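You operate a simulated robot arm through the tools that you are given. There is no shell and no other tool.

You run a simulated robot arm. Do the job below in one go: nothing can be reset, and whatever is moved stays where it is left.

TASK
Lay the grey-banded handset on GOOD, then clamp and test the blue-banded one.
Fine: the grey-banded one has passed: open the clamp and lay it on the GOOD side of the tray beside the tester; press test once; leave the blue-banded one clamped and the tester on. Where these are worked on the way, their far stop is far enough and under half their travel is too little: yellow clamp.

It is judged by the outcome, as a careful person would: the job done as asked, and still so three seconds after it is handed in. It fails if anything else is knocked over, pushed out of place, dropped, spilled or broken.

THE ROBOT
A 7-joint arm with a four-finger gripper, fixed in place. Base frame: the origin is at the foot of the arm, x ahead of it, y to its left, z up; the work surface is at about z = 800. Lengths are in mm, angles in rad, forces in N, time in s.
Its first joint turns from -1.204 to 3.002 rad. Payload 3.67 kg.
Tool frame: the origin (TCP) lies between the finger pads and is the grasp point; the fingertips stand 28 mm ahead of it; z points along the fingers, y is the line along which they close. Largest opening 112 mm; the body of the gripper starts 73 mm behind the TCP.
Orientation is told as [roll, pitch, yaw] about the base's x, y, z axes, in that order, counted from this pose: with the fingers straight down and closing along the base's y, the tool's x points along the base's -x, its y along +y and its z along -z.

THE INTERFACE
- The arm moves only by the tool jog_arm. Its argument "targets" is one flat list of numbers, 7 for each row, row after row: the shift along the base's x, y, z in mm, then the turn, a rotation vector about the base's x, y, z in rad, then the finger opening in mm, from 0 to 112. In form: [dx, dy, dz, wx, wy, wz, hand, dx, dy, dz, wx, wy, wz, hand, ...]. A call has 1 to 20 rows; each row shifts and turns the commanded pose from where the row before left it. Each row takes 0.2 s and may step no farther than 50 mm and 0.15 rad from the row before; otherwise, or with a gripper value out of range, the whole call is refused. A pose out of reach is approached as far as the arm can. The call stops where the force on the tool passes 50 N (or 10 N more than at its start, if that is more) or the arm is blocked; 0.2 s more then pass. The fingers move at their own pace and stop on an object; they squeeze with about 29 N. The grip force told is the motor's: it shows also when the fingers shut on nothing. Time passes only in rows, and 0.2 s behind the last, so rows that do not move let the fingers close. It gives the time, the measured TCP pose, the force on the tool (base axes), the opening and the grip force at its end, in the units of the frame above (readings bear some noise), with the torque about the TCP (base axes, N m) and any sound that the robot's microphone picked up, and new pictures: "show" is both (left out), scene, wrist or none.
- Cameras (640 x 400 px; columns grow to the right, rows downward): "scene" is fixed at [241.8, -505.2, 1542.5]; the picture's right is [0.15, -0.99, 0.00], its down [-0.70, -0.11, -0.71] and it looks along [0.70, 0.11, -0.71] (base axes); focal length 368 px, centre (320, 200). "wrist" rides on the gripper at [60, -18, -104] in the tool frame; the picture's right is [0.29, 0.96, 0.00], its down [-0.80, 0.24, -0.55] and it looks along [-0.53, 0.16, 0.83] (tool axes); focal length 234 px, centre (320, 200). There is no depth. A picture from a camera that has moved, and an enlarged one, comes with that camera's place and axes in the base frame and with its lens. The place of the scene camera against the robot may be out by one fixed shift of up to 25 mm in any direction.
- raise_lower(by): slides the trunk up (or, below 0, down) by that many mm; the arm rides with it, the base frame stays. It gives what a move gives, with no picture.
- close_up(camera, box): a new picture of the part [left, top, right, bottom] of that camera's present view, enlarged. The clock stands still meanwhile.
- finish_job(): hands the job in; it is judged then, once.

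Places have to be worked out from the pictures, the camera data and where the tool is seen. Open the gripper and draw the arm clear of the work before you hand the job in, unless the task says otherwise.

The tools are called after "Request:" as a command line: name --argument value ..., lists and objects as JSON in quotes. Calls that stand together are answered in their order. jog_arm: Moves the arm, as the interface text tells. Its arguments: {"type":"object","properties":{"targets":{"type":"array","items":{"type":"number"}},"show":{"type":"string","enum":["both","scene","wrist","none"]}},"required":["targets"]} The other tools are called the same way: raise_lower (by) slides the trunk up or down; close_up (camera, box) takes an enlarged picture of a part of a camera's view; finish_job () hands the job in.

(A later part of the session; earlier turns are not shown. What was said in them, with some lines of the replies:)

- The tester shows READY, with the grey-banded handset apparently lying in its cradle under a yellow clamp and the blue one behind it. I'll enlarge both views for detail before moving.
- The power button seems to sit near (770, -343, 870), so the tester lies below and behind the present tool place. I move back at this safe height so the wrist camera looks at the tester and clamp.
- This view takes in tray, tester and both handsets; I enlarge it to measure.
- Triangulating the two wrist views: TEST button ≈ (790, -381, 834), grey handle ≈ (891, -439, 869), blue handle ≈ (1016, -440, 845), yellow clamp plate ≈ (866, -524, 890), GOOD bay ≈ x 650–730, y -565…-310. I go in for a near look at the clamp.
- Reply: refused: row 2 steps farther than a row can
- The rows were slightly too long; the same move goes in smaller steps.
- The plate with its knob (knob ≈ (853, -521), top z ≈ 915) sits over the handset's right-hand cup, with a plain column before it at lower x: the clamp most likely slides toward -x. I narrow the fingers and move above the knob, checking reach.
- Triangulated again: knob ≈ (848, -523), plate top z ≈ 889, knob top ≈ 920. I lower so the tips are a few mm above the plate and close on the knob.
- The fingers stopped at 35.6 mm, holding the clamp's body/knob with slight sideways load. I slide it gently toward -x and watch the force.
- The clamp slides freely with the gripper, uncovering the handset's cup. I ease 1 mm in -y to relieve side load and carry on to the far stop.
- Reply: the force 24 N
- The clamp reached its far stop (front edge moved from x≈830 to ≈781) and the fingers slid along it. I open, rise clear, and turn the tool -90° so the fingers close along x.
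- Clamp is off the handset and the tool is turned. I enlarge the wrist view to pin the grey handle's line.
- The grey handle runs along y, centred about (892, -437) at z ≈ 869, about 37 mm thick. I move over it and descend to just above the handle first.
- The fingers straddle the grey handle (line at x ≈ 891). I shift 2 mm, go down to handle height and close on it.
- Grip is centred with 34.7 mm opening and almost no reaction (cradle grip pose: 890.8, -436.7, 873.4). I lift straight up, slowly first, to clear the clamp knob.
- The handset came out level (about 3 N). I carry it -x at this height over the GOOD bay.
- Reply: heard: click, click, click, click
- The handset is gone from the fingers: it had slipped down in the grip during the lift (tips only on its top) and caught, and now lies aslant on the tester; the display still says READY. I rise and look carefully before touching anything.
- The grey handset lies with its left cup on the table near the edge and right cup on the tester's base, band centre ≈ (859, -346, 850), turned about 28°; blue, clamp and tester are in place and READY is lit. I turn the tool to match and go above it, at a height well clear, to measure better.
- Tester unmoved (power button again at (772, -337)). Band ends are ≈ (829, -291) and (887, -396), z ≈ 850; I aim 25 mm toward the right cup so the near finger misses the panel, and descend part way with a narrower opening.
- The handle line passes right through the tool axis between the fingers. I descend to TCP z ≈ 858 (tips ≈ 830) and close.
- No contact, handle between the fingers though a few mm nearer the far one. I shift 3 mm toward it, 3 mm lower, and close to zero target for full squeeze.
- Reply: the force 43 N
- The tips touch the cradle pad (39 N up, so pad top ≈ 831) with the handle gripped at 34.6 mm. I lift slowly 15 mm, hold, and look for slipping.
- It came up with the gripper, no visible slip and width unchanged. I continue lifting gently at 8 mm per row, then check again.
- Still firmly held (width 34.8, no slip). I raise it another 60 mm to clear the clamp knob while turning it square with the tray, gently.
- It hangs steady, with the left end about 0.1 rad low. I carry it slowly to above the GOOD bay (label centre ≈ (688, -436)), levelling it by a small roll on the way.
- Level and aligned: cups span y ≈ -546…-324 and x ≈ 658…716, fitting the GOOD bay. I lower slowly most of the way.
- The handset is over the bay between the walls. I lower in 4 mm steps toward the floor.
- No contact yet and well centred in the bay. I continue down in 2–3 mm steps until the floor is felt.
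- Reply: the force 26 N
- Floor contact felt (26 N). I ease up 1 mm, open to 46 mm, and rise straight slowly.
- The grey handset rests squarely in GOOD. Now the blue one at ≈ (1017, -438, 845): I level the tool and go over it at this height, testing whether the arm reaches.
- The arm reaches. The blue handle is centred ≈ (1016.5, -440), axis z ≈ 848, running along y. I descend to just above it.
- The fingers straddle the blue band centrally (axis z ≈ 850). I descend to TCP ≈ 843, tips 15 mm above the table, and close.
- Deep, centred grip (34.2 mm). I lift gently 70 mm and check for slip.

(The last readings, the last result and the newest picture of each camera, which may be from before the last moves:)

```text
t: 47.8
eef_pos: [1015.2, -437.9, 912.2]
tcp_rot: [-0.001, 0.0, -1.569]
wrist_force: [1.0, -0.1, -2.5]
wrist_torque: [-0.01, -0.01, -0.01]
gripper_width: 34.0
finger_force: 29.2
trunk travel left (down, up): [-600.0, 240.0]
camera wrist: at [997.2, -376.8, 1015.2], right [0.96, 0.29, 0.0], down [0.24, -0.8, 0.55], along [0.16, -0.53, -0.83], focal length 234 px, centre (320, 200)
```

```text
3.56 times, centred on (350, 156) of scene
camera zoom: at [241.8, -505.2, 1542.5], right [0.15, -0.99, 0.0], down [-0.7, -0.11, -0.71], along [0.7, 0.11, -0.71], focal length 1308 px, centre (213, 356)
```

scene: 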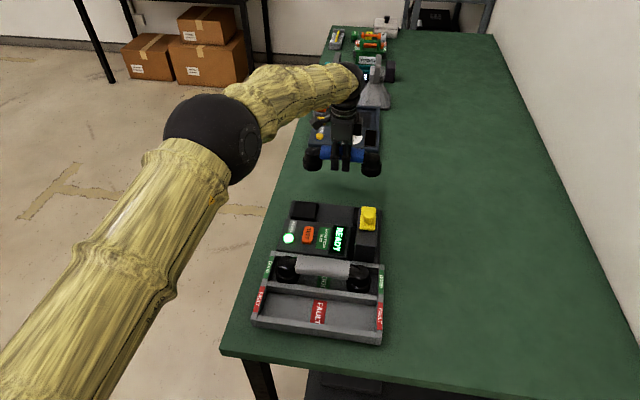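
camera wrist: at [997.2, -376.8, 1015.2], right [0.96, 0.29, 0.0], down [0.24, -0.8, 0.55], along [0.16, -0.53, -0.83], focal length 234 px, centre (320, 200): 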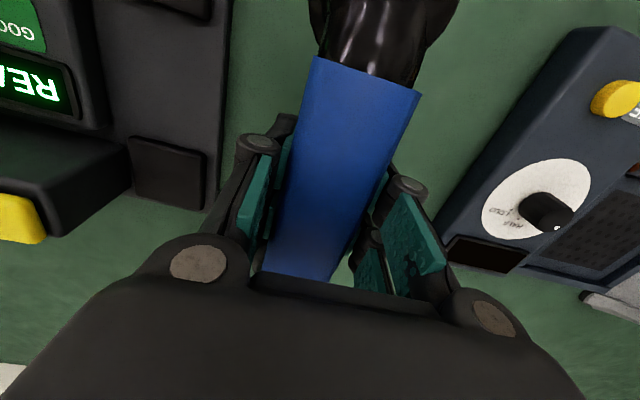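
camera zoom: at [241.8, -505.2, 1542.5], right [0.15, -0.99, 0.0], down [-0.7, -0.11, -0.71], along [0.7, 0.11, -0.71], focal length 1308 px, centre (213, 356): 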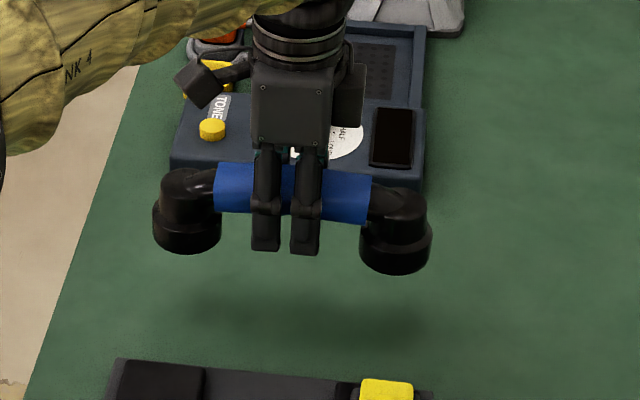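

Held firmly and level. I carry it slowly -x by 124 mm to above the cradle (target 890.8, -436.7).

Request:
jog_arm --targets '[-4, 0, 0, 0, 0, 0, 0, -8, 0, 0, 0, 0, 0, 0, -11, 0, 0, 0, 0, 0, 0, -11, 0, 0, 0, 0, 0, 0, -11, 0, 0, 0, 0, 0, 0, -11, 0, 0, 0, 0, 0, 0, -11, 0, 0, 0, 0, 0, 0, -11, 0, 0, 0, 0, 0, 0, -11, 0, 0, 0, 0, 0, 0, -11, 0, 0, 0, 0, 0, 0, -11, 0, 0, 0, 0, 0, 0, -8, 0.5, 0, 0, 0, 0, 0, -5, 0.5, 0, 0, 0, 0, 0, 0, 0, 0, 0, 0, 0, 0]'

Request:
close_up --camera "scene" --box '[260, 150, 440, 262]'

Request:
close_up --camera "wrist" --box '[200, 0, 480, 240]'

```text
t: 50.8
eef_pos: [891.4, -438.0, 910.0]
tcp_rot: [0.001, 0.0, -1.569]
wrist_force: [-0.7, 0.4, -2.2]
wrist_torque: [0.05, -0.02, -0.02]
gripper_width: 34.3
finger_force: 29.1
trunk travel left (down, up): [-600.0, 240.0]
camera wrist: at [873.7, -376.6, 1014.5], right [0.96, 0.29, 0.0], down [0.24, -0.8, 0.55], along [0.16, -0.53, -0.83], focal length 234 px, centre (320, 200)
```

scene: 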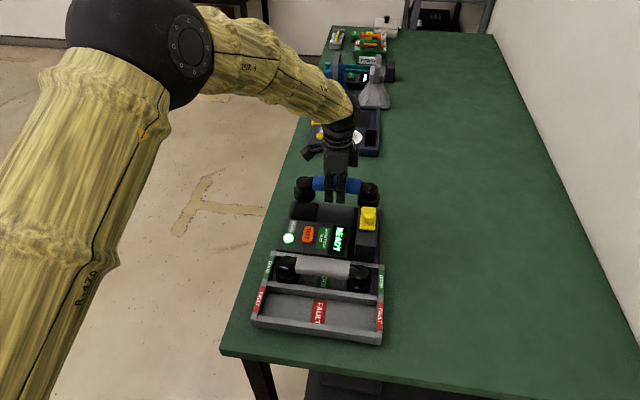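
wrist: 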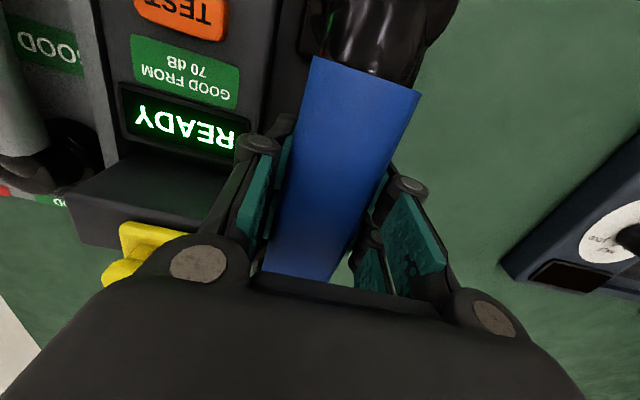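

```text
3.56 times, centred on (350, 206) of scene
camera zoom: at [241.8, -505.2, 1542.5], right [0.15, -0.99, 0.0], down [-0.7, -0.11, -0.71], along [0.7, 0.11, -0.71], focal length 1308 px, centre (213, 179)
```

zoom: 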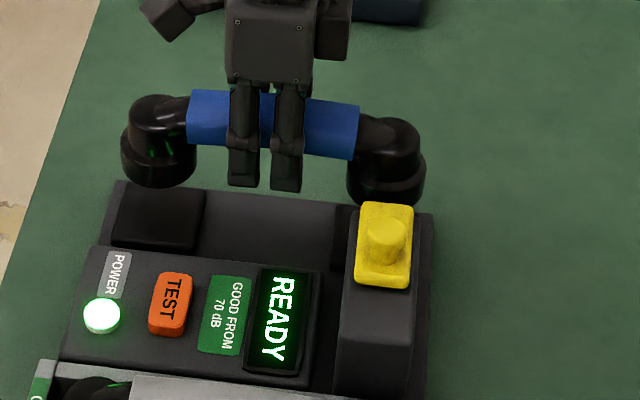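

```text
1.67 times, centred on (340, 120) of wrist
camera zoom: at [873.7, -376.6, 1014.5], right [0.96, 0.29, 0.0], down [0.24, -0.8, 0.55], along [0.16, -0.53, -0.83], focal length 390 px, centre (287, 333)
```

zoom: 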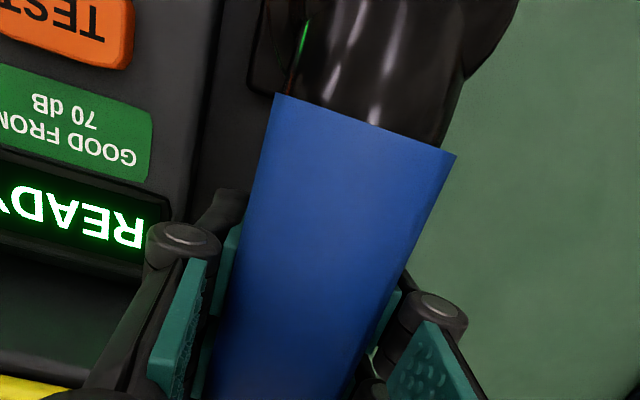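

Aligned over the cradle. I lower 32 mm gently, nudging 1 mm in +y to match the grey one's seat.

Request:
jog_arm --targets '[0, 1, -4, 0, 0, 0, 0, 0, 0, -7, 0, 0, 0, 0, 0, 0, -7, 0, 0, 0, 0, 0, 0, -6, 0, 0, 0, 0, 0, 0, -5, 0, 0, 0, 0, 0, 0, -3, 0, 0, 0, 0, 0, 0, 0, 0, 0, 0, 0]'

Request:
close_up --camera "scene" --box '[260, 150, 440, 262]'

```text
t: 52.4
eef_pos: [892.9, -436.4, 880.5]
tcp_rot: [0.0, 0.001, -1.571]
wrist_force: [-0.2, 0.6, -2.9]
wrist_torque: [-0.01, -0.02, -0.02]
gripper_width: 34.5
finger_force: 29.0
trunk travel left (down, up): [-600.0, 240.0]
camera wrist: at [873.1, -374.9, 982.7], right [0.96, 0.29, 0.0], down [0.24, -0.8, 0.55], along [0.16, -0.53, -0.83], focal length 234 px, centre (320, 200)
```

scene: 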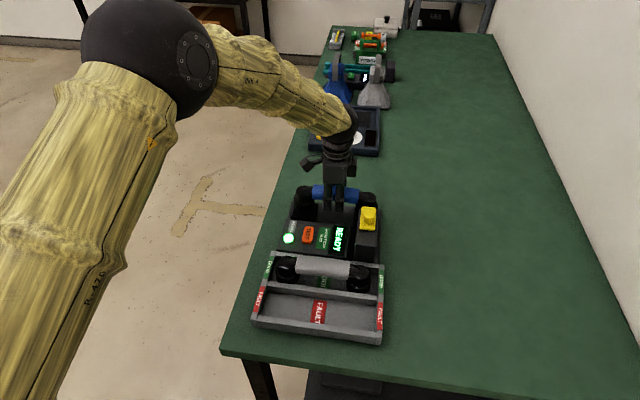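
wrist: 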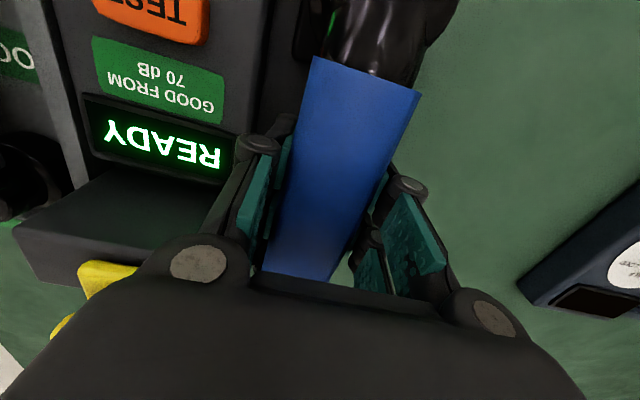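

```text
3.56 times, centred on (350, 206) of scene
camera zoom: at [241.8, -505.2, 1542.5], right [0.15, -0.99, 0.0], down [-0.7, -0.11, -0.71], along [0.7, 0.11, -0.71], focal length 1308 px, centre (213, 179)
```

zoom: 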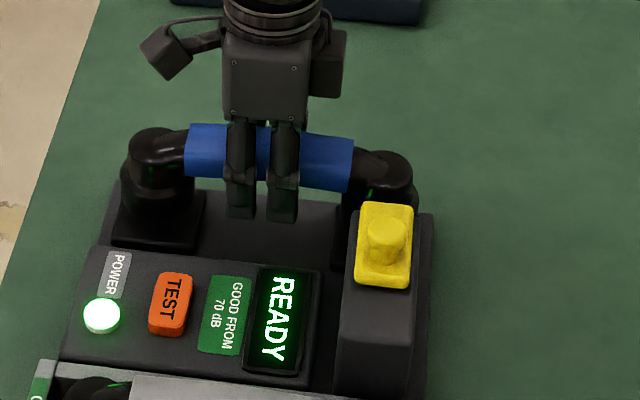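

Compared with the grey one's seated picture, the blue band is aligned sideways and about 16 mm high. I lower in small steps till it seats.

Request:
jog_arm --targets '[-1, 0, -4, 0, 0, 0, 0, 0, 0, -3, 0, 0, 0, 0, 0, 0, -3, 0, 0, 0, 0, 0, 0, -2, 0, 0, 0, 0, 0, 0, -2, 0, 0, 0, 0, 0, 0, 0, 0, 0, 0, 0]' --show "none"

Request:
close_up --camera "scene" --box '[260, 150, 440, 262]'

```text
t: 53.8
eef_pos: [892.3, -437.6, 865.8]
tcp_rot: [0.001, -0.001, -1.57]
wrist_force: [-0.8, -0.6, -2.6]
wrist_torque: [0.03, 0.02, 0.03]
gripper_width: 34.2
finger_force: 28.8
trunk travel left (down, up): [-600.0, 240.0]
```

```text
3.56 times, centred on (350, 206) of scene
camera zoom: at [241.8, -505.2, 1542.5], right [0.15, -0.99, 0.0], down [-0.7, -0.11, -0.71], along [0.7, 0.11, -0.71], focal length 1308 px, centre (213, 179)
```

zoom: 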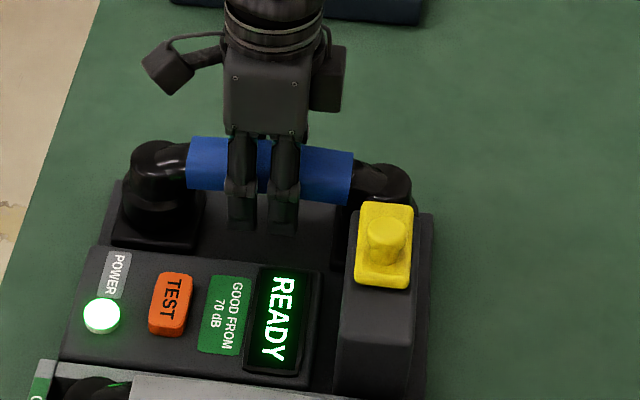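

Still free by about 5 mm; I lower further in 1.5–2 mm steps, watching the force.

Request:
jog_arm --targets '[-1, 0.5, -2, 0, 0, 0, 0, 0, 0, -1.5, 0, 0, 0, 0, 0, 0, -1.5, 0, 0, 0, 0, 0, 0, 0, 0, 0, 0, 0]' --show "none"

Request:
close_up --camera "scene" --box '[260, 150, 440, 262]'

```text
t: 54.8
eef_pos: [891.3, -435.9, 863.8]
tcp_rot: [0.001, 0.0, -1.571]
wrist_force: [5.2, -3.3, 14.1]
wrist_torque: [0.42, 0.1, -0.11]
gripper_width: 34.3
finger_force: 29.3
trunk travel left (down, up): [-600.0, 240.0]
```

```text
3.56 times, centred on (350, 206) of scene
camera zoom: at [241.8, -505.2, 1542.5], right [0.15, -0.99, 0.0], down [-0.7, -0.11, -0.71], along [0.7, 0.11, -0.71], focal length 1308 px, centre (213, 179)
```

zoom: 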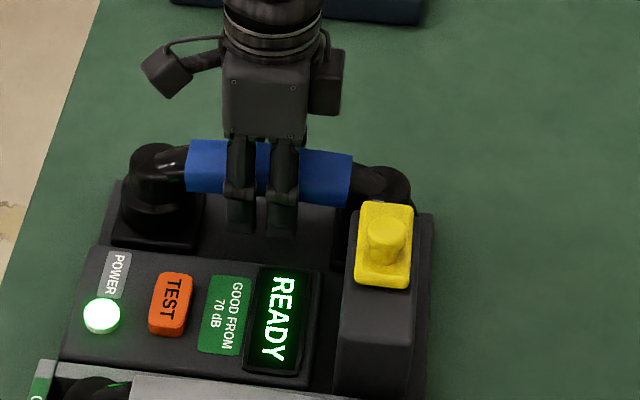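

Contact at 14 N with the band practically at the grey one's seated position. I open the fingers to let it settle and look.

Request:
jog_arm --targets '[0, 0, 0, 0, 0, 0, 40, 0, 0, 0, 0, 0, 0, 62, 0, 0, 0, 0, 0, 0, 70, 0, 0, 6, 0, 0, 0, 70, 0, 0, 14, 0, 0, 0, 70, 0, 0, 30, 0, 0, 0, 70, 0, 0, 45, 0, 0, 0, 70, 0, 0, 45, 0, 0, 0, 70]'

Request:
close_up --camera "scene" --box '[260, 150, 440, 262]'

Request:
close_up --camera "wrist" --box '[200, 0, 480, 240]'

```text
t: 56.6
eef_pos: [887.2, -436.2, 1005.2]
tcp_rot: [0.0, -0.001, -1.568]
wrist_force: [-0.1, -0.8, -0.5]
wrist_torque: [-0.01, 0.0, 0.0]
gripper_width: 70.1
finger_force: 0.1
trunk travel left (down, up): [-600.0, 240.0]
camera wrist: at [869.0, -374.2, 1107.4], right [0.96, 0.29, 0.0], down [0.24, -0.8, 0.55], along [0.16, -0.53, -0.83], focal length 234 px, centre (320, 200)
```

scene: 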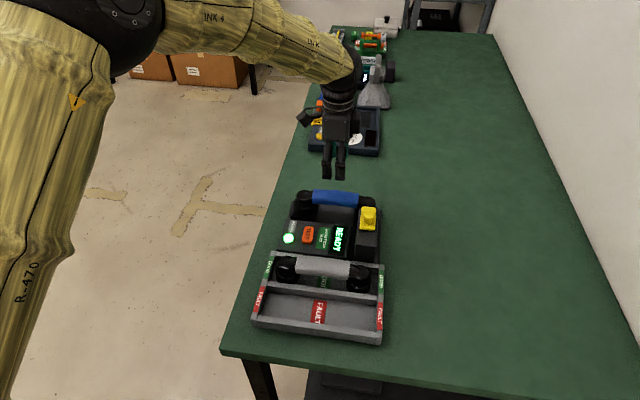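
wrist: 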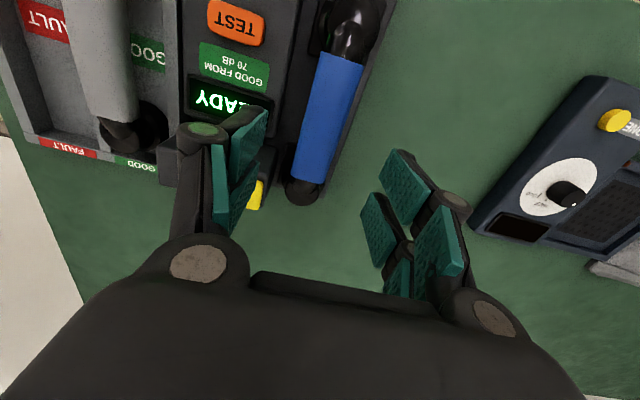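

```text
3.56 times, centred on (350, 206) of scene
camera zoom: at [241.8, -505.2, 1542.5], right [0.15, -0.99, 0.0], down [-0.7, -0.11, -0.71], along [0.7, 0.11, -0.71], focal length 1308 px, centre (213, 179)
```

zoom: 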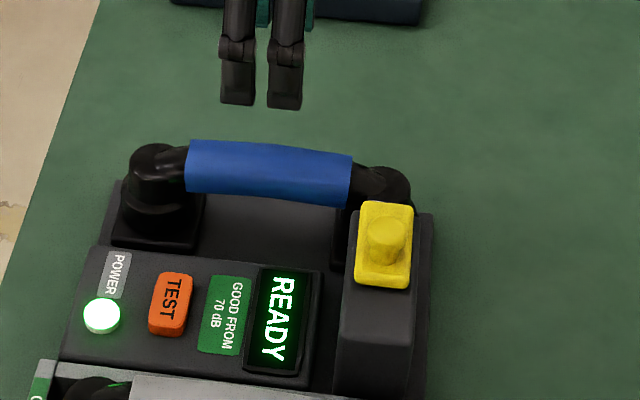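

```text
1.67 times, centred on (340, 120) of wrist
camera zoom: at [869.0, -374.2, 1107.4], right [0.96, 0.29, 0.0], down [0.24, -0.8, 0.55], along [0.16, -0.53, -0.83], focal length 390 px, centre (287, 333)
```

zoom: 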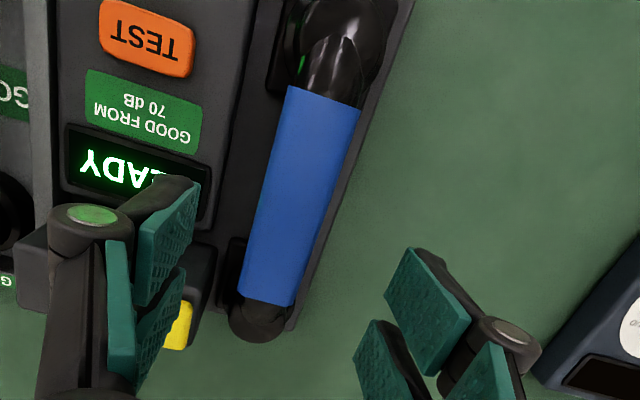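

The blue handset sits in the cradle just as the grey one did. Next I turn the tool back (+90°) and move above the clamp knob, now at about (800, -525).

Request:
jog_arm --targets '[-8, -8, 0, 0, 0, 0.143, 70, -8, -8, 0, 0, 0, 0.143, 70, -8, -8, 0, 0, 0, 0.143, 70, -8, -8, 0, 0, 0, 0.143, 70, -8, -8, 0, 0, 0, 0.143, 70, -8, -8, 0, 0, 0, 0.143, 70, -8, -8, 0, 0, 0, 0.143, 64, -8, -8, 0, 0, 0, 0.143, 60, -8, -8, 0, 0, 0, 0.143, 60, -8, -8, 0, 0, 0, 0.143, 60, -8, -10, 0, 0, 0, 0.139, 60, 0, 0, -25, 0, 0, 0, 60, 0, 0, 0, 0, 0, 0, 60]'

Request:
close_up --camera "wrist" --box '[200, 70, 440, 270]'

Request:
close_up --camera "scene" --box '[260, 150, 440, 262]'

```text
t: 59.4
eef_pos: [799.1, -526.8, 978.1]
tcp_rot: [-0.001, -0.001, -0.001]
wrist_force: [-0.6, 0.5, 0.0]
wrist_torque: [0.02, -0.03, 0.0]
gripper_width: 59.9
finger_force: 0.0
trunk travel left (down, up): [-600.0, 240.0]
camera wrist: at [739.6, -543.7, 1080.1], right [-0.29, 0.96, 0.0], down [0.8, 0.24, 0.55], along [0.53, 0.16, -0.83], focal length 234 px, centre (320, 200)
```

scene: 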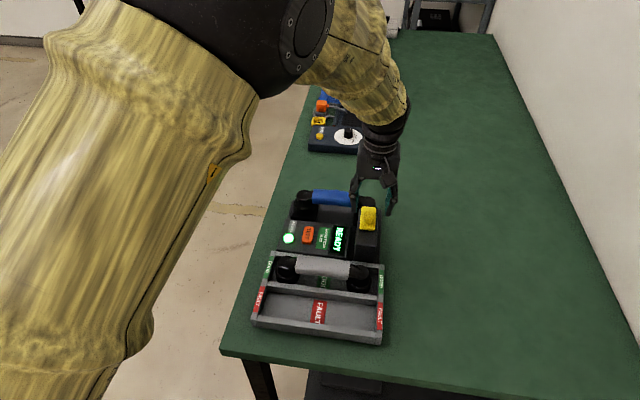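
wrist: 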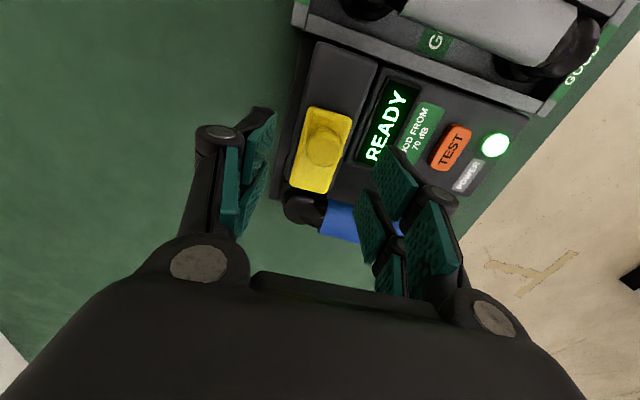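

```text
2.00 times, centred on (320, 170) of wrist
camera zoom: at [739.6, -543.7, 1080.1], right [-0.29, 0.96, 0.0], down [0.8, 0.24, 0.55], along [0.53, 0.16, -0.83], focal length 468 px, centre (320, 260)
```

zoom: 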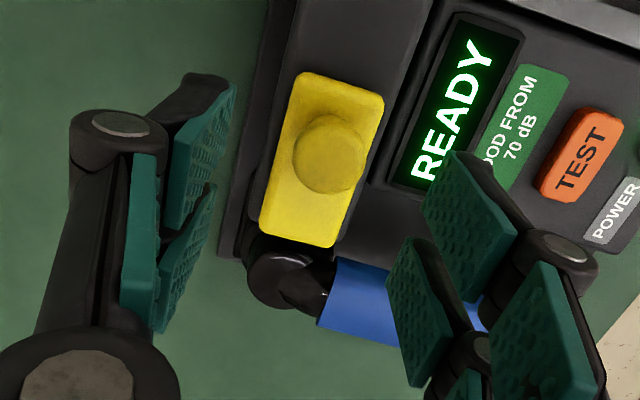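

```text
3.56 times, centred on (350, 206) of scene
camera zoom: at [241.8, -505.2, 1542.5], right [0.15, -0.99, 0.0], down [-0.7, -0.11, -0.71], along [0.7, 0.11, -0.71], focal length 1308 px, centre (213, 179)
```

zoom: 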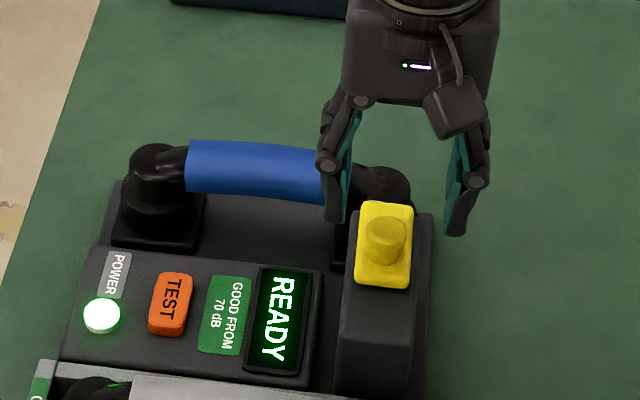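

The plate is in the same place relative to the tool as before. I descend to z ≈ 924 and grip it.

Request:
jog_arm --targets '[0, 0, -25, 0, 0, 0, 60, 0, 0, -20, 0, 0, 0, 60, 0, 0, -9, 0, 0, 0, 60, 0, 0, 0, 0, 0, 0, 10, 0, 0, 0, 0, 0, 0, 10, 0, 0, 0, 0, 0, 0, 10]' --show "wrist"

```text
t: 60.8
eef_pos: [801.5, -524.1, 919.8]
tcp_rot: [0.002, 0.001, 0.0]
wrist_force: [0.3, 23.5, -11.9]
wrist_torque: [0.65, -0.88, 0.65]
gripper_width: 35.8
finger_force: 45.1
trunk travel left (down, up): [-600.0, 240.0]
camera wrist: at [742.3, -541.1, 1023.4], right [-0.29, 0.96, 0.0], down [0.8, 0.24, 0.55], along [0.53, 0.16, -0.83], focal length 234 px, centre (320, 200)
```

wrist: 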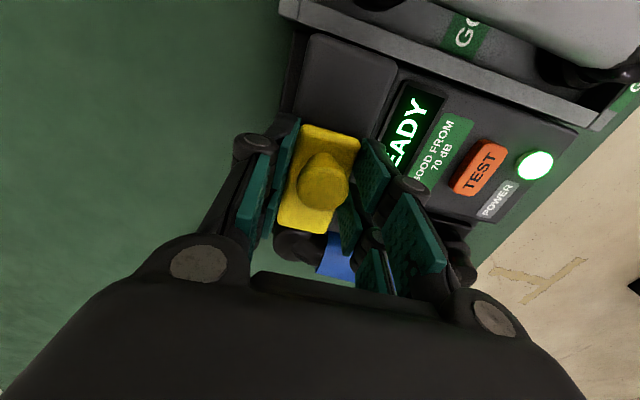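

Gripped (35.8 mm) with some side load; I ease +1.5 mm in y and slide the clamp toward +x over the blue handset's cup.

Request:
jog_arm --targets '[0, 1.5, 0, 0, 0, 0, 10, 6, 0, 0, 0, 0, 0, 10, 8, 0, 0, 0, 0, 0, 10, 8, 0, 0, 0, 0, 0, 10, 0, 0, 0, 0, 0, 0, 10]'

Request:
close_up --camera "wrist" --box '[200, 70, 440, 270]'

Request:
close_up --camera "scene" --box '[260, 150, 440, 262]'

```text
t: 62.0
eef_pos: [825.1, -523.4, 919.9]
tcp_rot: [-0.001, 0.002, -0.001]
wrist_force: [-0.5, 13.0, -17.5]
wrist_torque: [0.03, 0.23, 0.48]
gripper_width: 35.7
finger_force: 44.9
trunk travel left (down, up): [-600.0, 240.0]
camera wrist: at [764.8, -540.9, 1023.5], right [-0.29, 0.96, 0.0], down [0.8, 0.24, 0.55], along [0.53, 0.16, -0.83], focal length 234 px, centre (320, 200)
```

scene: 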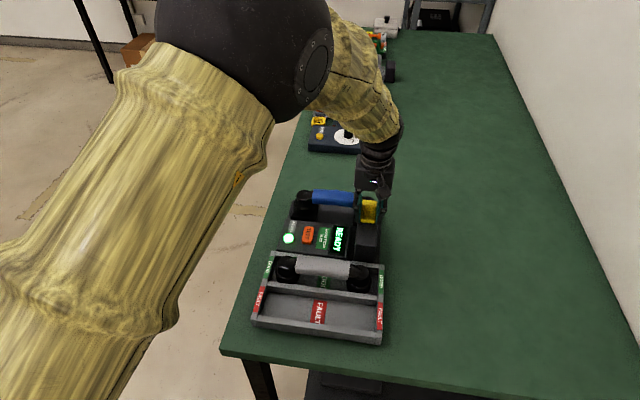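
wrist: 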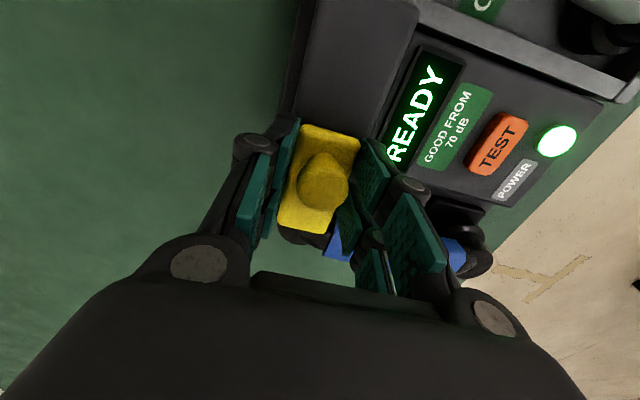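

```text
2.00 times, centred on (320, 170) of wrist
camera zoom: at [764.8, -540.9, 1023.5], right [-0.29, 0.96, 0.0], down [0.8, 0.24, 0.55], along [0.53, 0.16, -0.83], focal length 468 px, centre (320, 260)
```

zoom: 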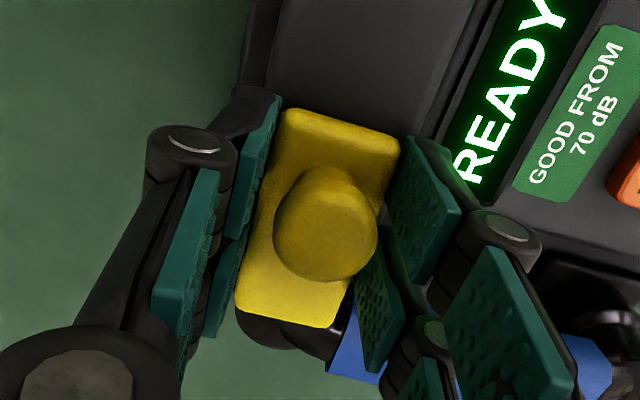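

```text
3.56 times, centred on (350, 206) of scene
camera zoom: at [241.8, -505.2, 1542.5], right [0.15, -0.99, 0.0], down [-0.7, -0.11, -0.71], along [0.7, 0.11, -0.71], focal length 1308 px, centre (213, 179)
```

zoom: 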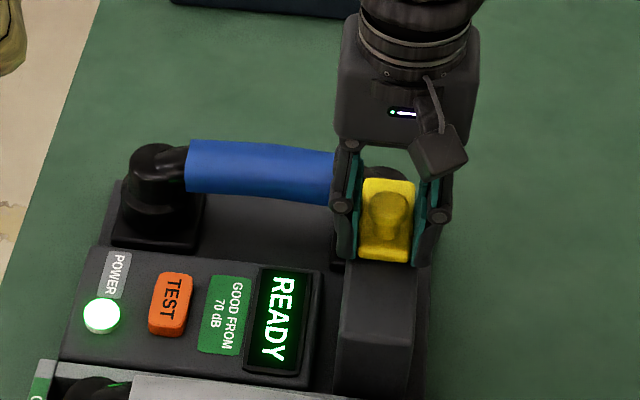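

It slides smoothly. I relieve the small vertical and side loads and push on to the far stop.

Request:
jog_arm --targets '[6, 0.8, -1.5, 0, 0, 0, 10, 7, 0, 0, 0, 0, 0, 10, 6, 0, 0, 0, 0, 0, 10, 5, 0, 0, 0, 0, 0, 10, 5, 0, 0, 0, 0, 0, 10, 0, 0, 0, 0, 0, 0, 10]'

Request:
close_up --camera "wrist" --box '[200, 70, 440, 270]'

Request:
close_up --camera "scene" --box '[260, 150, 440, 262]'

```text
t: 63.4
eef_pos: [852.6, -522.6, 919.4]
tcp_rot: [0.001, 0.001, -0.002]
wrist_force: [-3.6, 2.7, -7.4]
wrist_torque: [0.06, -0.21, 0.31]
gripper_width: 35.8
finger_force: 44.7
trunk travel left (down, up): [-600.0, 240.0]
camera wrist: at [792.0, -541.0, 1023.5], right [-0.29, 0.96, 0.0], down [0.8, 0.24, 0.55], along [0.53, 0.16, -0.83], focal length 234 px, centre (320, 200)
```

scene: 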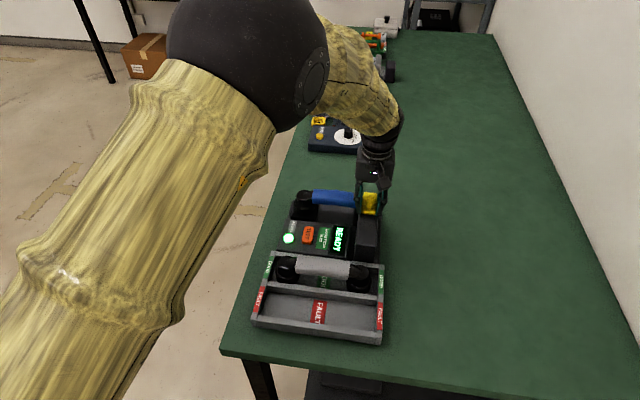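
wrist: 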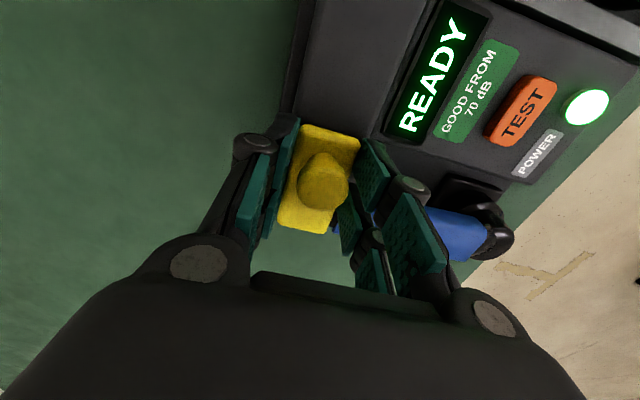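

```text
2.00 times, centred on (320, 170) of wrist
camera zoom: at [792.0, -541.0, 1023.5], right [-0.29, 0.96, 0.0], down [0.8, 0.24, 0.55], along [0.53, 0.16, -0.83], focal length 468 px, centre (320, 260)
```

zoom: 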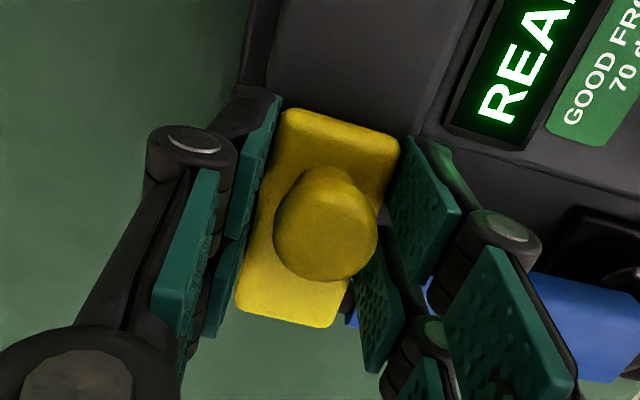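

```text
3.56 times, centred on (350, 206) of scene
camera zoom: at [241.8, -505.2, 1542.5], right [0.15, -0.99, 0.0], down [-0.7, -0.11, -0.71], along [0.7, 0.11, -0.71], focal length 1308 px, centre (213, 179)
```

zoom: 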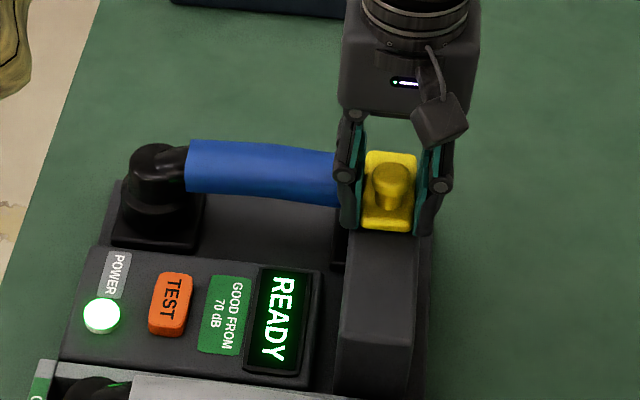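

The clamp still follows (force x only -3.6 N). I push a few mm more to be sure of the end stop.

Request:
jog_arm --targets '[3, 0, 0, 0, 0, 0, 10, 3, 0, 0, 0, 0, 0, 10, 3, 0, 0, 0, 0, 0, 10, 0, 0, 0, 0, 0, 0, 10]' --show "none"

Request:
close_up --camera "wrist" --box '[200, 70, 440, 270]'

Request:
close_up --camera "scene" --box '[260, 150, 440, 262]'

```text
t: 64.4
eef_pos: [859.3, -523.8, 920.9]
tcp_rot: [-0.001, -0.001, 0.001]
wrist_force: [-41.2, 1.7, -6.5]
wrist_torque: [0.0, 1.09, 1.42]
gripper_width: 36.1
finger_force: 45.0
trunk travel left (down, up): [-600.0, 240.0]
```

```text
2.00 times, centred on (320, 170) of wrist
camera zoom: at [798.0, -541.0, 1024.0], right [-0.29, 0.96, 0.0], down [0.8, 0.24, 0.55], along [0.53, 0.16, -0.83], focal length 468 px, centre (320, 260)
```

zoom: 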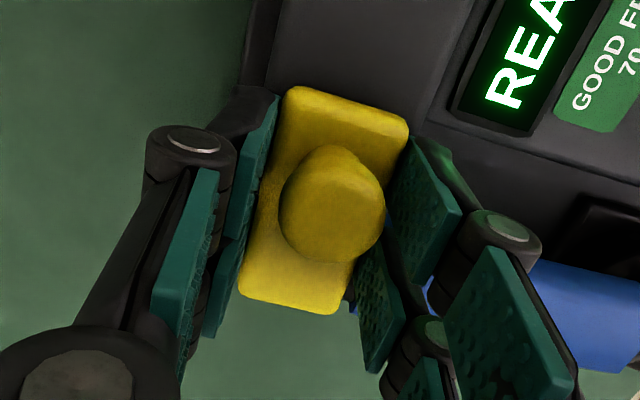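

```text
3.56 times, centred on (350, 206) of scene
camera zoom: at [241.8, -505.2, 1542.5], right [0.15, -0.99, 0.0], down [-0.7, -0.11, -0.71], along [0.7, 0.11, -0.71], focal length 1308 px, centre (213, 179)
```

zoom: 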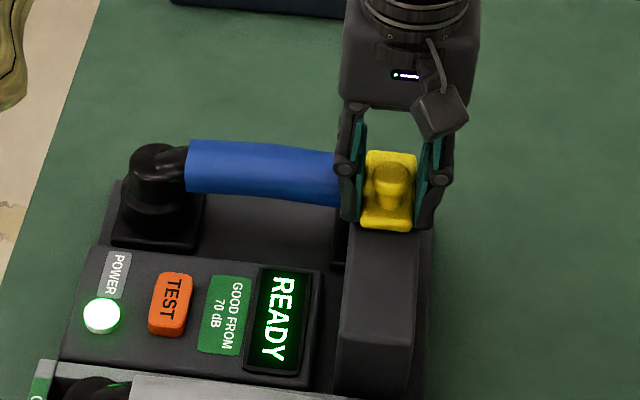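

End stop reached (41 N, fingers began slipping). I open, rise clear, and move over to the TEST button with fingers closing, staying high.

Request:
jog_arm --targets '[0, 0, 0, 0, 0, 0, 60, 0, 0, 0, 0, 0, 0, 65, 0, 0, 25, 0, 0, 0, 65, 0, 0, 40, 0, 0, 0, 65, -12, 25, 10, 0, 0, 0, 40, -14, 30, 0, 0, 0, 0, 0, -14, 30, 0, 0, 0, 0, 0, -14, 30, 0, 0, 0, 0, 0, -14, 27, 0, 0, 0, 0, 0, 0, 0, 0, 0, 0, 0, 0]'

Request:
close_up --camera "wrist" --box '[200, 50, 440, 270]'

Request:
close_up --camera "scene" --box '[240, 150, 420, 262]'

```text
t: 66.6
eef_pos: [795.1, -381.3, 993.0]
tcp_rot: [0.003, -0.001, -0.002]
wrist_force: [0.2, 0.2, -0.9]
wrist_torque: [0.03, 0.0, -0.03]
gripper_width: 0.1
finger_force: 29.4
trunk travel left (down, up): [-600.0, 240.0]
camera wrist: at [734.4, -398.8, 1096.8], right [-0.29, 0.96, 0.0], down [0.8, 0.24, 0.55], along [0.53, 0.16, -0.83], focal length 234 px, centre (320, 200)
```

scene: 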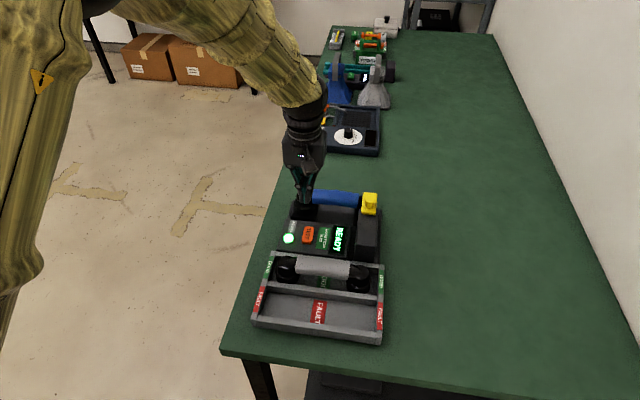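
wrist: 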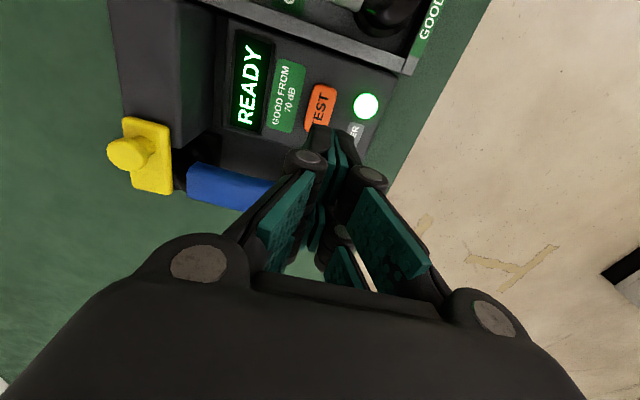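

```text
1.82 times, centred on (320, 160) of wrist
camera zoom: at [734.4, -398.8, 1096.8], right [-0.29, 0.96, 0.0], down [0.8, 0.24, 0.55], along [0.53, 0.16, -0.83], focal length 426 px, centre (320, 273)
```

zoom: 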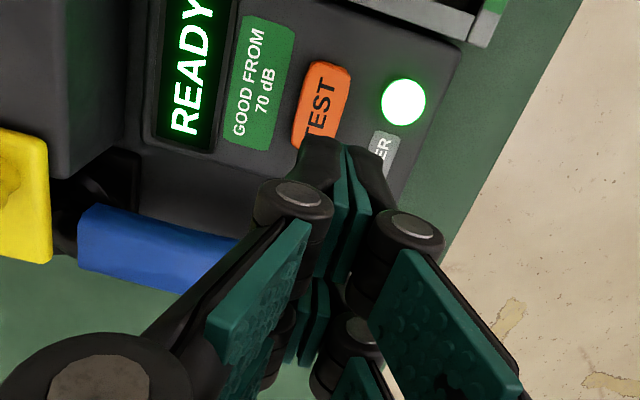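

```text
3.56 times, centred on (330, 206) of scene
camera zoom: at [241.8, -505.2, 1542.5], right [0.15, -0.99, 0.0], down [-0.7, -0.11, -0.71], along [0.7, 0.11, -0.71], focal length 1308 px, centre (284, 179)
```

zoom: 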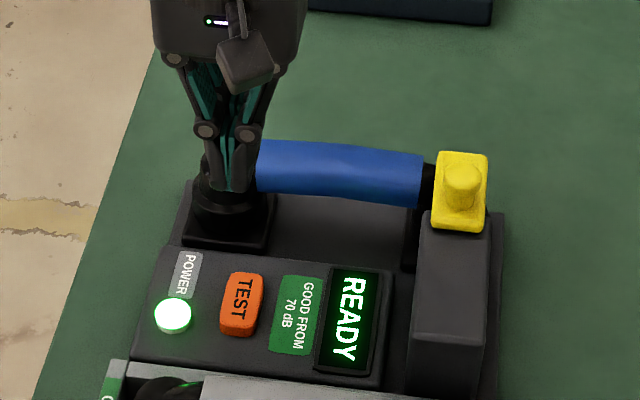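

The clamp is back over the blue handset, as in the first picture. TEST is at ≈ (789, -380, top ≈ 834); I centre over it and descend to about 11 mm above.

Request:
jog_arm --targets '[-6, 1, -20, 0, 0, 0, 0, 0, 0, -40, 0, 0, 0, 0, 0, 0, -35, 0, 0, 0, 0, 0, 0, -22, 0, 0, 0, 0, 0, 0, 0, 0, 0, 0, 0]'

Request:
close_up --camera "wrist" --box '[200, 50, 440, 270]'

Request:
close_up --camera "scene" --box '[240, 150, 420, 262]'

```text
t: 67.8
eef_pos: [785.4, -379.6, 877.3]
tcp_rot: [0.001, 0.0, -0.003]
wrist_force: [-0.1, -0.4, -0.1]
wrist_torque: [-0.01, 0.01, 0.04]
gripper_width: 0.0
finger_force: 28.8
trunk travel left (down, up): [-600.0, 240.0]
camera wrist: at [724.7, -396.8, 982.0], right [-0.29, 0.96, 0.0], down [0.8, 0.24, 0.55], along [0.53, 0.16, -0.83], focal length 234 px, centre (320, 200)
```

scene: 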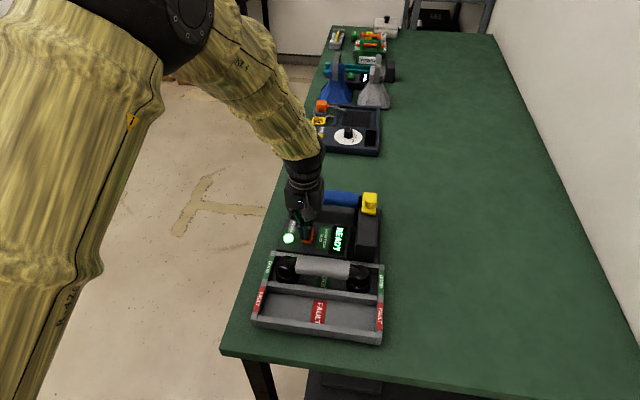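
wrist: 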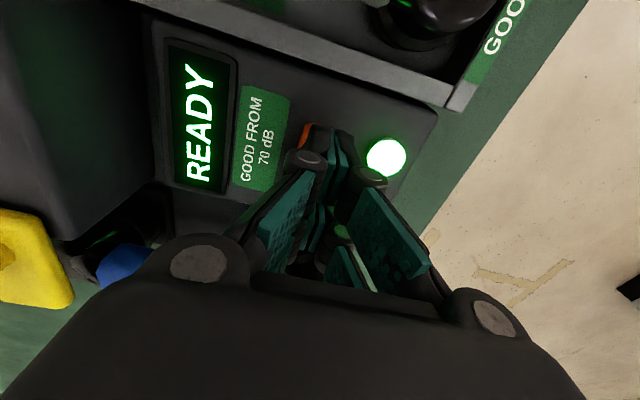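

```text
1.82 times, centred on (320, 160) of wrist
camera zoom: at [724.7, -396.8, 982.0], right [-0.29, 0.96, 0.0], down [0.8, 0.24, 0.55], along [0.53, 0.16, -0.83], focal length 426 px, centre (320, 273)
```

zoom: 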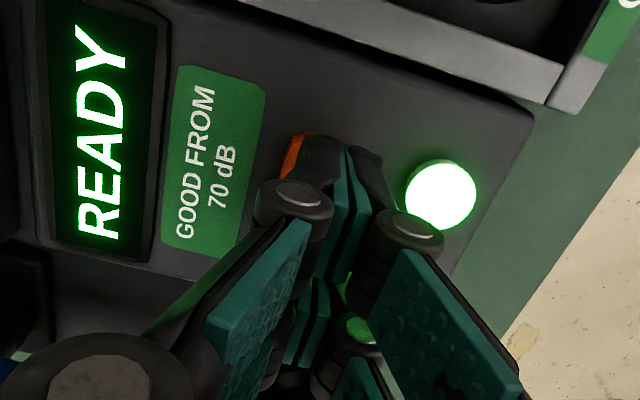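

```text
3.56 times, centred on (330, 206) of scene
camera zoom: at [241.8, -505.2, 1542.5], right [0.15, -0.99, 0.0], down [-0.7, -0.11, -0.71], along [0.7, 0.11, -0.71], focal length 1308 px, centre (284, 179)
```

zoom: 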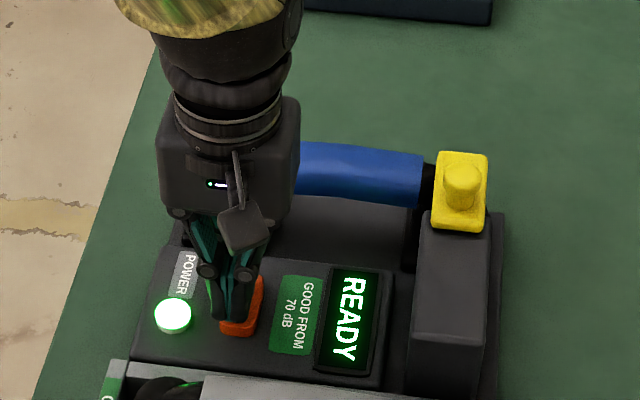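

The tips stand over the button (each finger has two prongs in x, so I centre 4 mm farther). I come down in small steps, listening for a click.

Request:
jog_arm --targets '[4, -1, -4, 0, 0, 0, 0, 0, 0, -4, 0, 0, 0, 0, 0, 0, -3, 0, 0, 0, 0, 0, 0, -2, 0, 0, 0, 0]' --show "none"

Request:
close_up --camera "scene" --box '[240, 180, 400, 280]'

```text
t: 68.8
eef_pos: [790.6, -382.0, 866.4]
tcp_rot: [0.0, 0.0, -0.002]
wrist_force: [0.6, -0.4, -0.5]
wrist_torque: [-0.03, 0.0, 0.02]
gripper_width: 6.0
finger_force: 35.9
trunk travel left (down, up): [-600.0, 240.0]
```

```text
4.00 times, centred on (320, 230) of scene
camera zoom: at [241.8, -505.2, 1542.5], right [0.15, -0.99, 0.0], down [-0.7, -0.11, -0.71], along [0.7, 0.11, -0.71], focal length 1471 px, centre (320, 80)
```

zoom: 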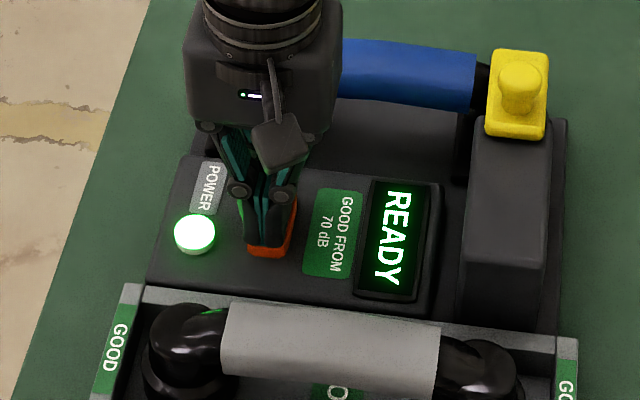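

No click yet; oddly the opening reads 6 mm with no force on the wrist. I go down another 2 mm to see.

Request:
jog_arm --targets '[0, 0, -2, 0, 0, 0, 0]' --show "wrist"

Request:
close_up --camera "scene" --box '[270, 200, 350, 250]'

```text
t: 69.2
eef_pos: [791.7, -381.7, 865.4]
tcp_rot: [0.0, 0.0, -0.002]
wrist_force: [-0.3, -1.2, 1.2]
wrist_torque: [-0.03, 0.01, -0.04]
gripper_width: 6.1
finger_force: 35.4
trunk travel left (down, up): [-600.0, 240.0]
camera wrist: at [730.9, -398.3, 967.9], right [-0.29, 0.96, 0.0], down [0.8, 0.24, 0.55], along [0.53, 0.16, -0.83], focal length 234 px, centre (320, 200)
```

wrist: 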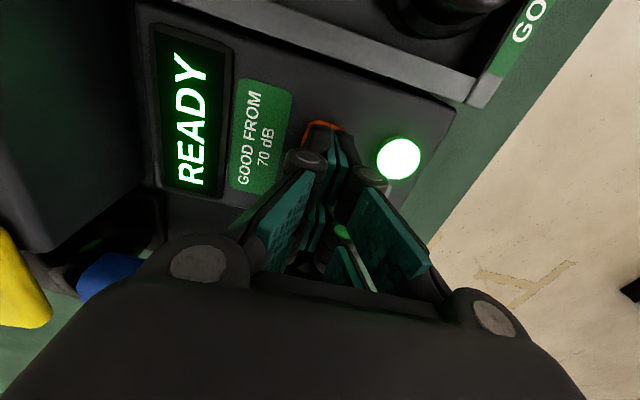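

```text
8.00 times, centred on (310, 225) of scene
camera zoom: at [241.8, -505.2, 1542.5], right [0.15, -0.99, 0.0], down [-0.7, -0.11, -0.71], along [0.7, 0.11, -0.71], focal length 2942 px, centre (400, 0)
```

zoom: 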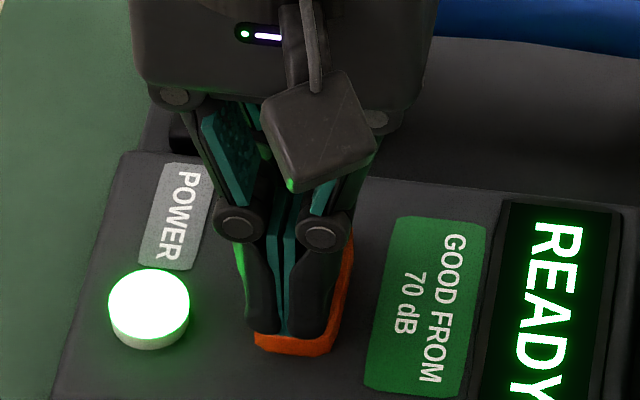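

The tips are right at the button top and the fingers still look shut. I press on in 2 mm steps.

Request:
jog_arm --targets '[0, 0, -2, 0, 0, 0, 0]' --show "scene"

```text
t: 69.6
eef_pos: [790.1, -380.0, 862.1]
tcp_rot: [-0.001, 0.0, -0.003]
wrist_force: [1.5, -0.9, 2.0]
wrist_torque: [0.0, -0.02, -0.01]
gripper_width: 6.2
finger_force: 35.7
trunk travel left (down, up): [-600.0, 240.0]
heard: click
```

scene: 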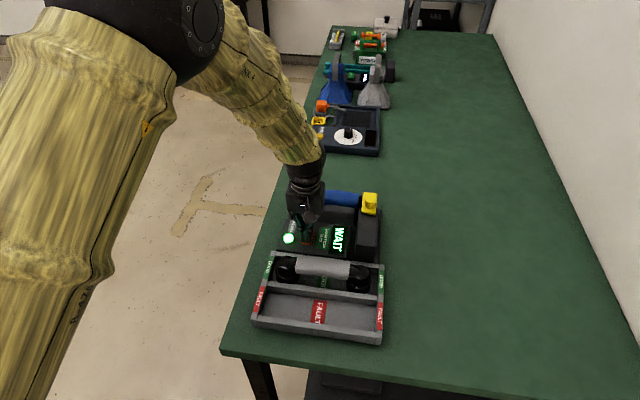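

A click was heard and the display changed to WAIT: TEST is pressed once. I lift straight off and draw clear.

Request:
jog_arm --targets '[0, 0, 15, 0, 0, 0, 0, 0, 0, 40, 0, 0, 0, 0, 0, 0, 45, 0, 0, 0, 0, 0, 0, 45, 0, 0, 0, 0, 0, 0, 45, 0, 0, 0, 60, -30, 20, 20, 0, 0, 0, 112, -40, 20, 0, 0, 0, 0, 112, -40, 20, 0, 0, 0, 0, 112, 0, 0, 0, 0, 0, 0, 112, 0, 0, 0, 0, 0, 0, 112]'

Request:
close_up --camera "scene" --box '[220, 160, 420, 350]'

Request:
close_up --camera "wrist" --box '[180, 60, 460, 280]'

```text
t: 71.8
eef_pos: [678.5, -321.4, 1072.2]
tcp_rot: [0.0, -0.001, -0.004]
wrist_force: [0.1, 0.1, 1.1]
wrist_torque: [0.0, 0.01, 0.01]
gripper_width: 112.1
finger_force: 0.0
trunk travel left (down, up): [-600.0, 240.0]
camera wrist: at [618.7, -337.0, 1175.6], right [-0.29, 0.96, 0.0], down [0.8, 0.24, 0.55], along [0.53, 0.16, -0.83], focal length 234 px, centre (320, 200)
```

scene: 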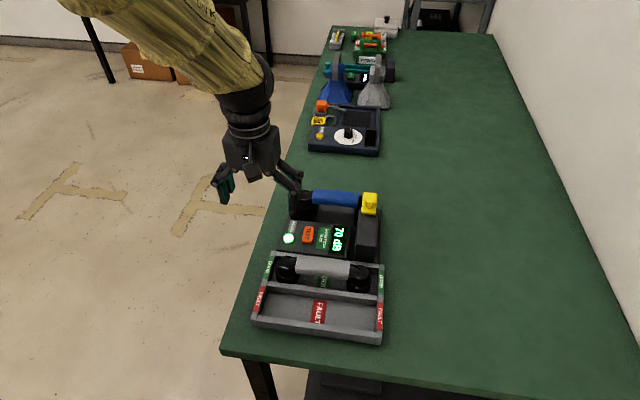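
wrist: 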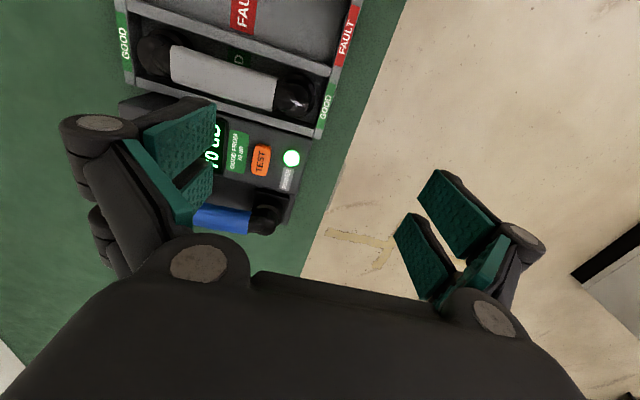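

```text
2.11 times, centred on (320, 255) of scene
camera zoom: at [241.8, -505.2, 1542.5], right [0.15, -0.99, 0.0], down [-0.7, -0.11, -0.71], along [0.7, 0.11, -0.71], focal length 774 px, centre (320, 84)
```

zoom: 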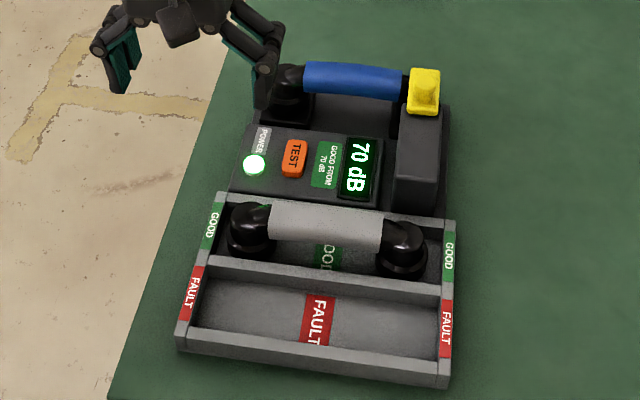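

```text
1.82 times, centred on (320, 170) of wrist
camera zoom: at [618.7, -337.0, 1175.6], right [-0.29, 0.96, 0.0], down [0.8, 0.24, 0.55], along [0.53, 0.16, -0.83], focal length 426 px, centre (320, 254)
```

zoom: 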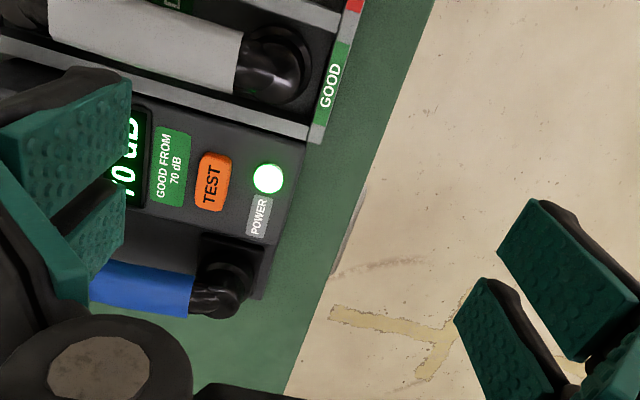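

The display reads 70 dB, the power light is on, blue is clamped, grey lies in GOOD, and the arm is open and clear. I raise the arm a bit more before handing in.

Request:
jog_arm --targets '[0, 10, 40, 0, 0, 0, 112, 0, 10, 40, 0, 0, 0, 112, 0, 0, 0, 0, 0, 0, 112]' --show "scene"

```text
t: 72.6
eef_pos: [681.2, -302.1, 1150.0]
tcp_rot: [0.002, -0.001, -0.002]
wrist_force: [0.2, -0.9, -0.1]
wrist_torque: [0.02, 0.01, -0.04]
gripper_width: 111.9
finger_force: 0.1
trunk travel left (down, up): [-600.0, 240.0]
```

scene: 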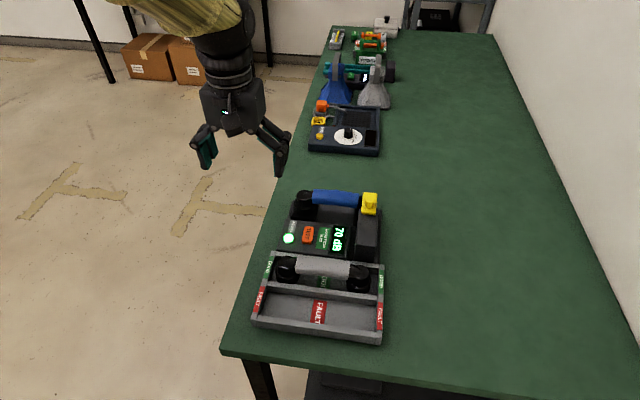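

Everything is steady in the end state that was asked for, so I hand the job in.

Request:
finish_job

```text
The job is handed in.
```

The job is handed in with everything in the end state you asked for, but I dropped the grey-banded handset once on the way.

- **Grey-banded handset:** it lies flat in the GOOD side of the tray.
- **Blue-banded handset:** it is seated in the tester's cradle, with the yellow clamp pushed to its end stop over it.
- **Test:** I pressed TEST once. One click was heard, the display went to WAIT, then read 70 dB. The panel says "good from 70 dB".
- **Tester and arm:** the tester is still on. The gripper is open and the arm is clear of the work.

**The drop:** while I lifted the grey handset out of the cradle it slipped down in the fingers. It then fell as I carried it across, probably after catching on the clamp knob. It landed across the tester with one cup on the table near the edge. Four clicks were heard during that move. I can't say what made them, but the display still read READY and the power light stayed on afterwards. I picked it up again slowly and laid it in GOOD. The tester had not shifted, and in the pictures neither the blue handset nor the tray looked disturbed. I saw no damage to the handset, but I could only judge that from the pictures.
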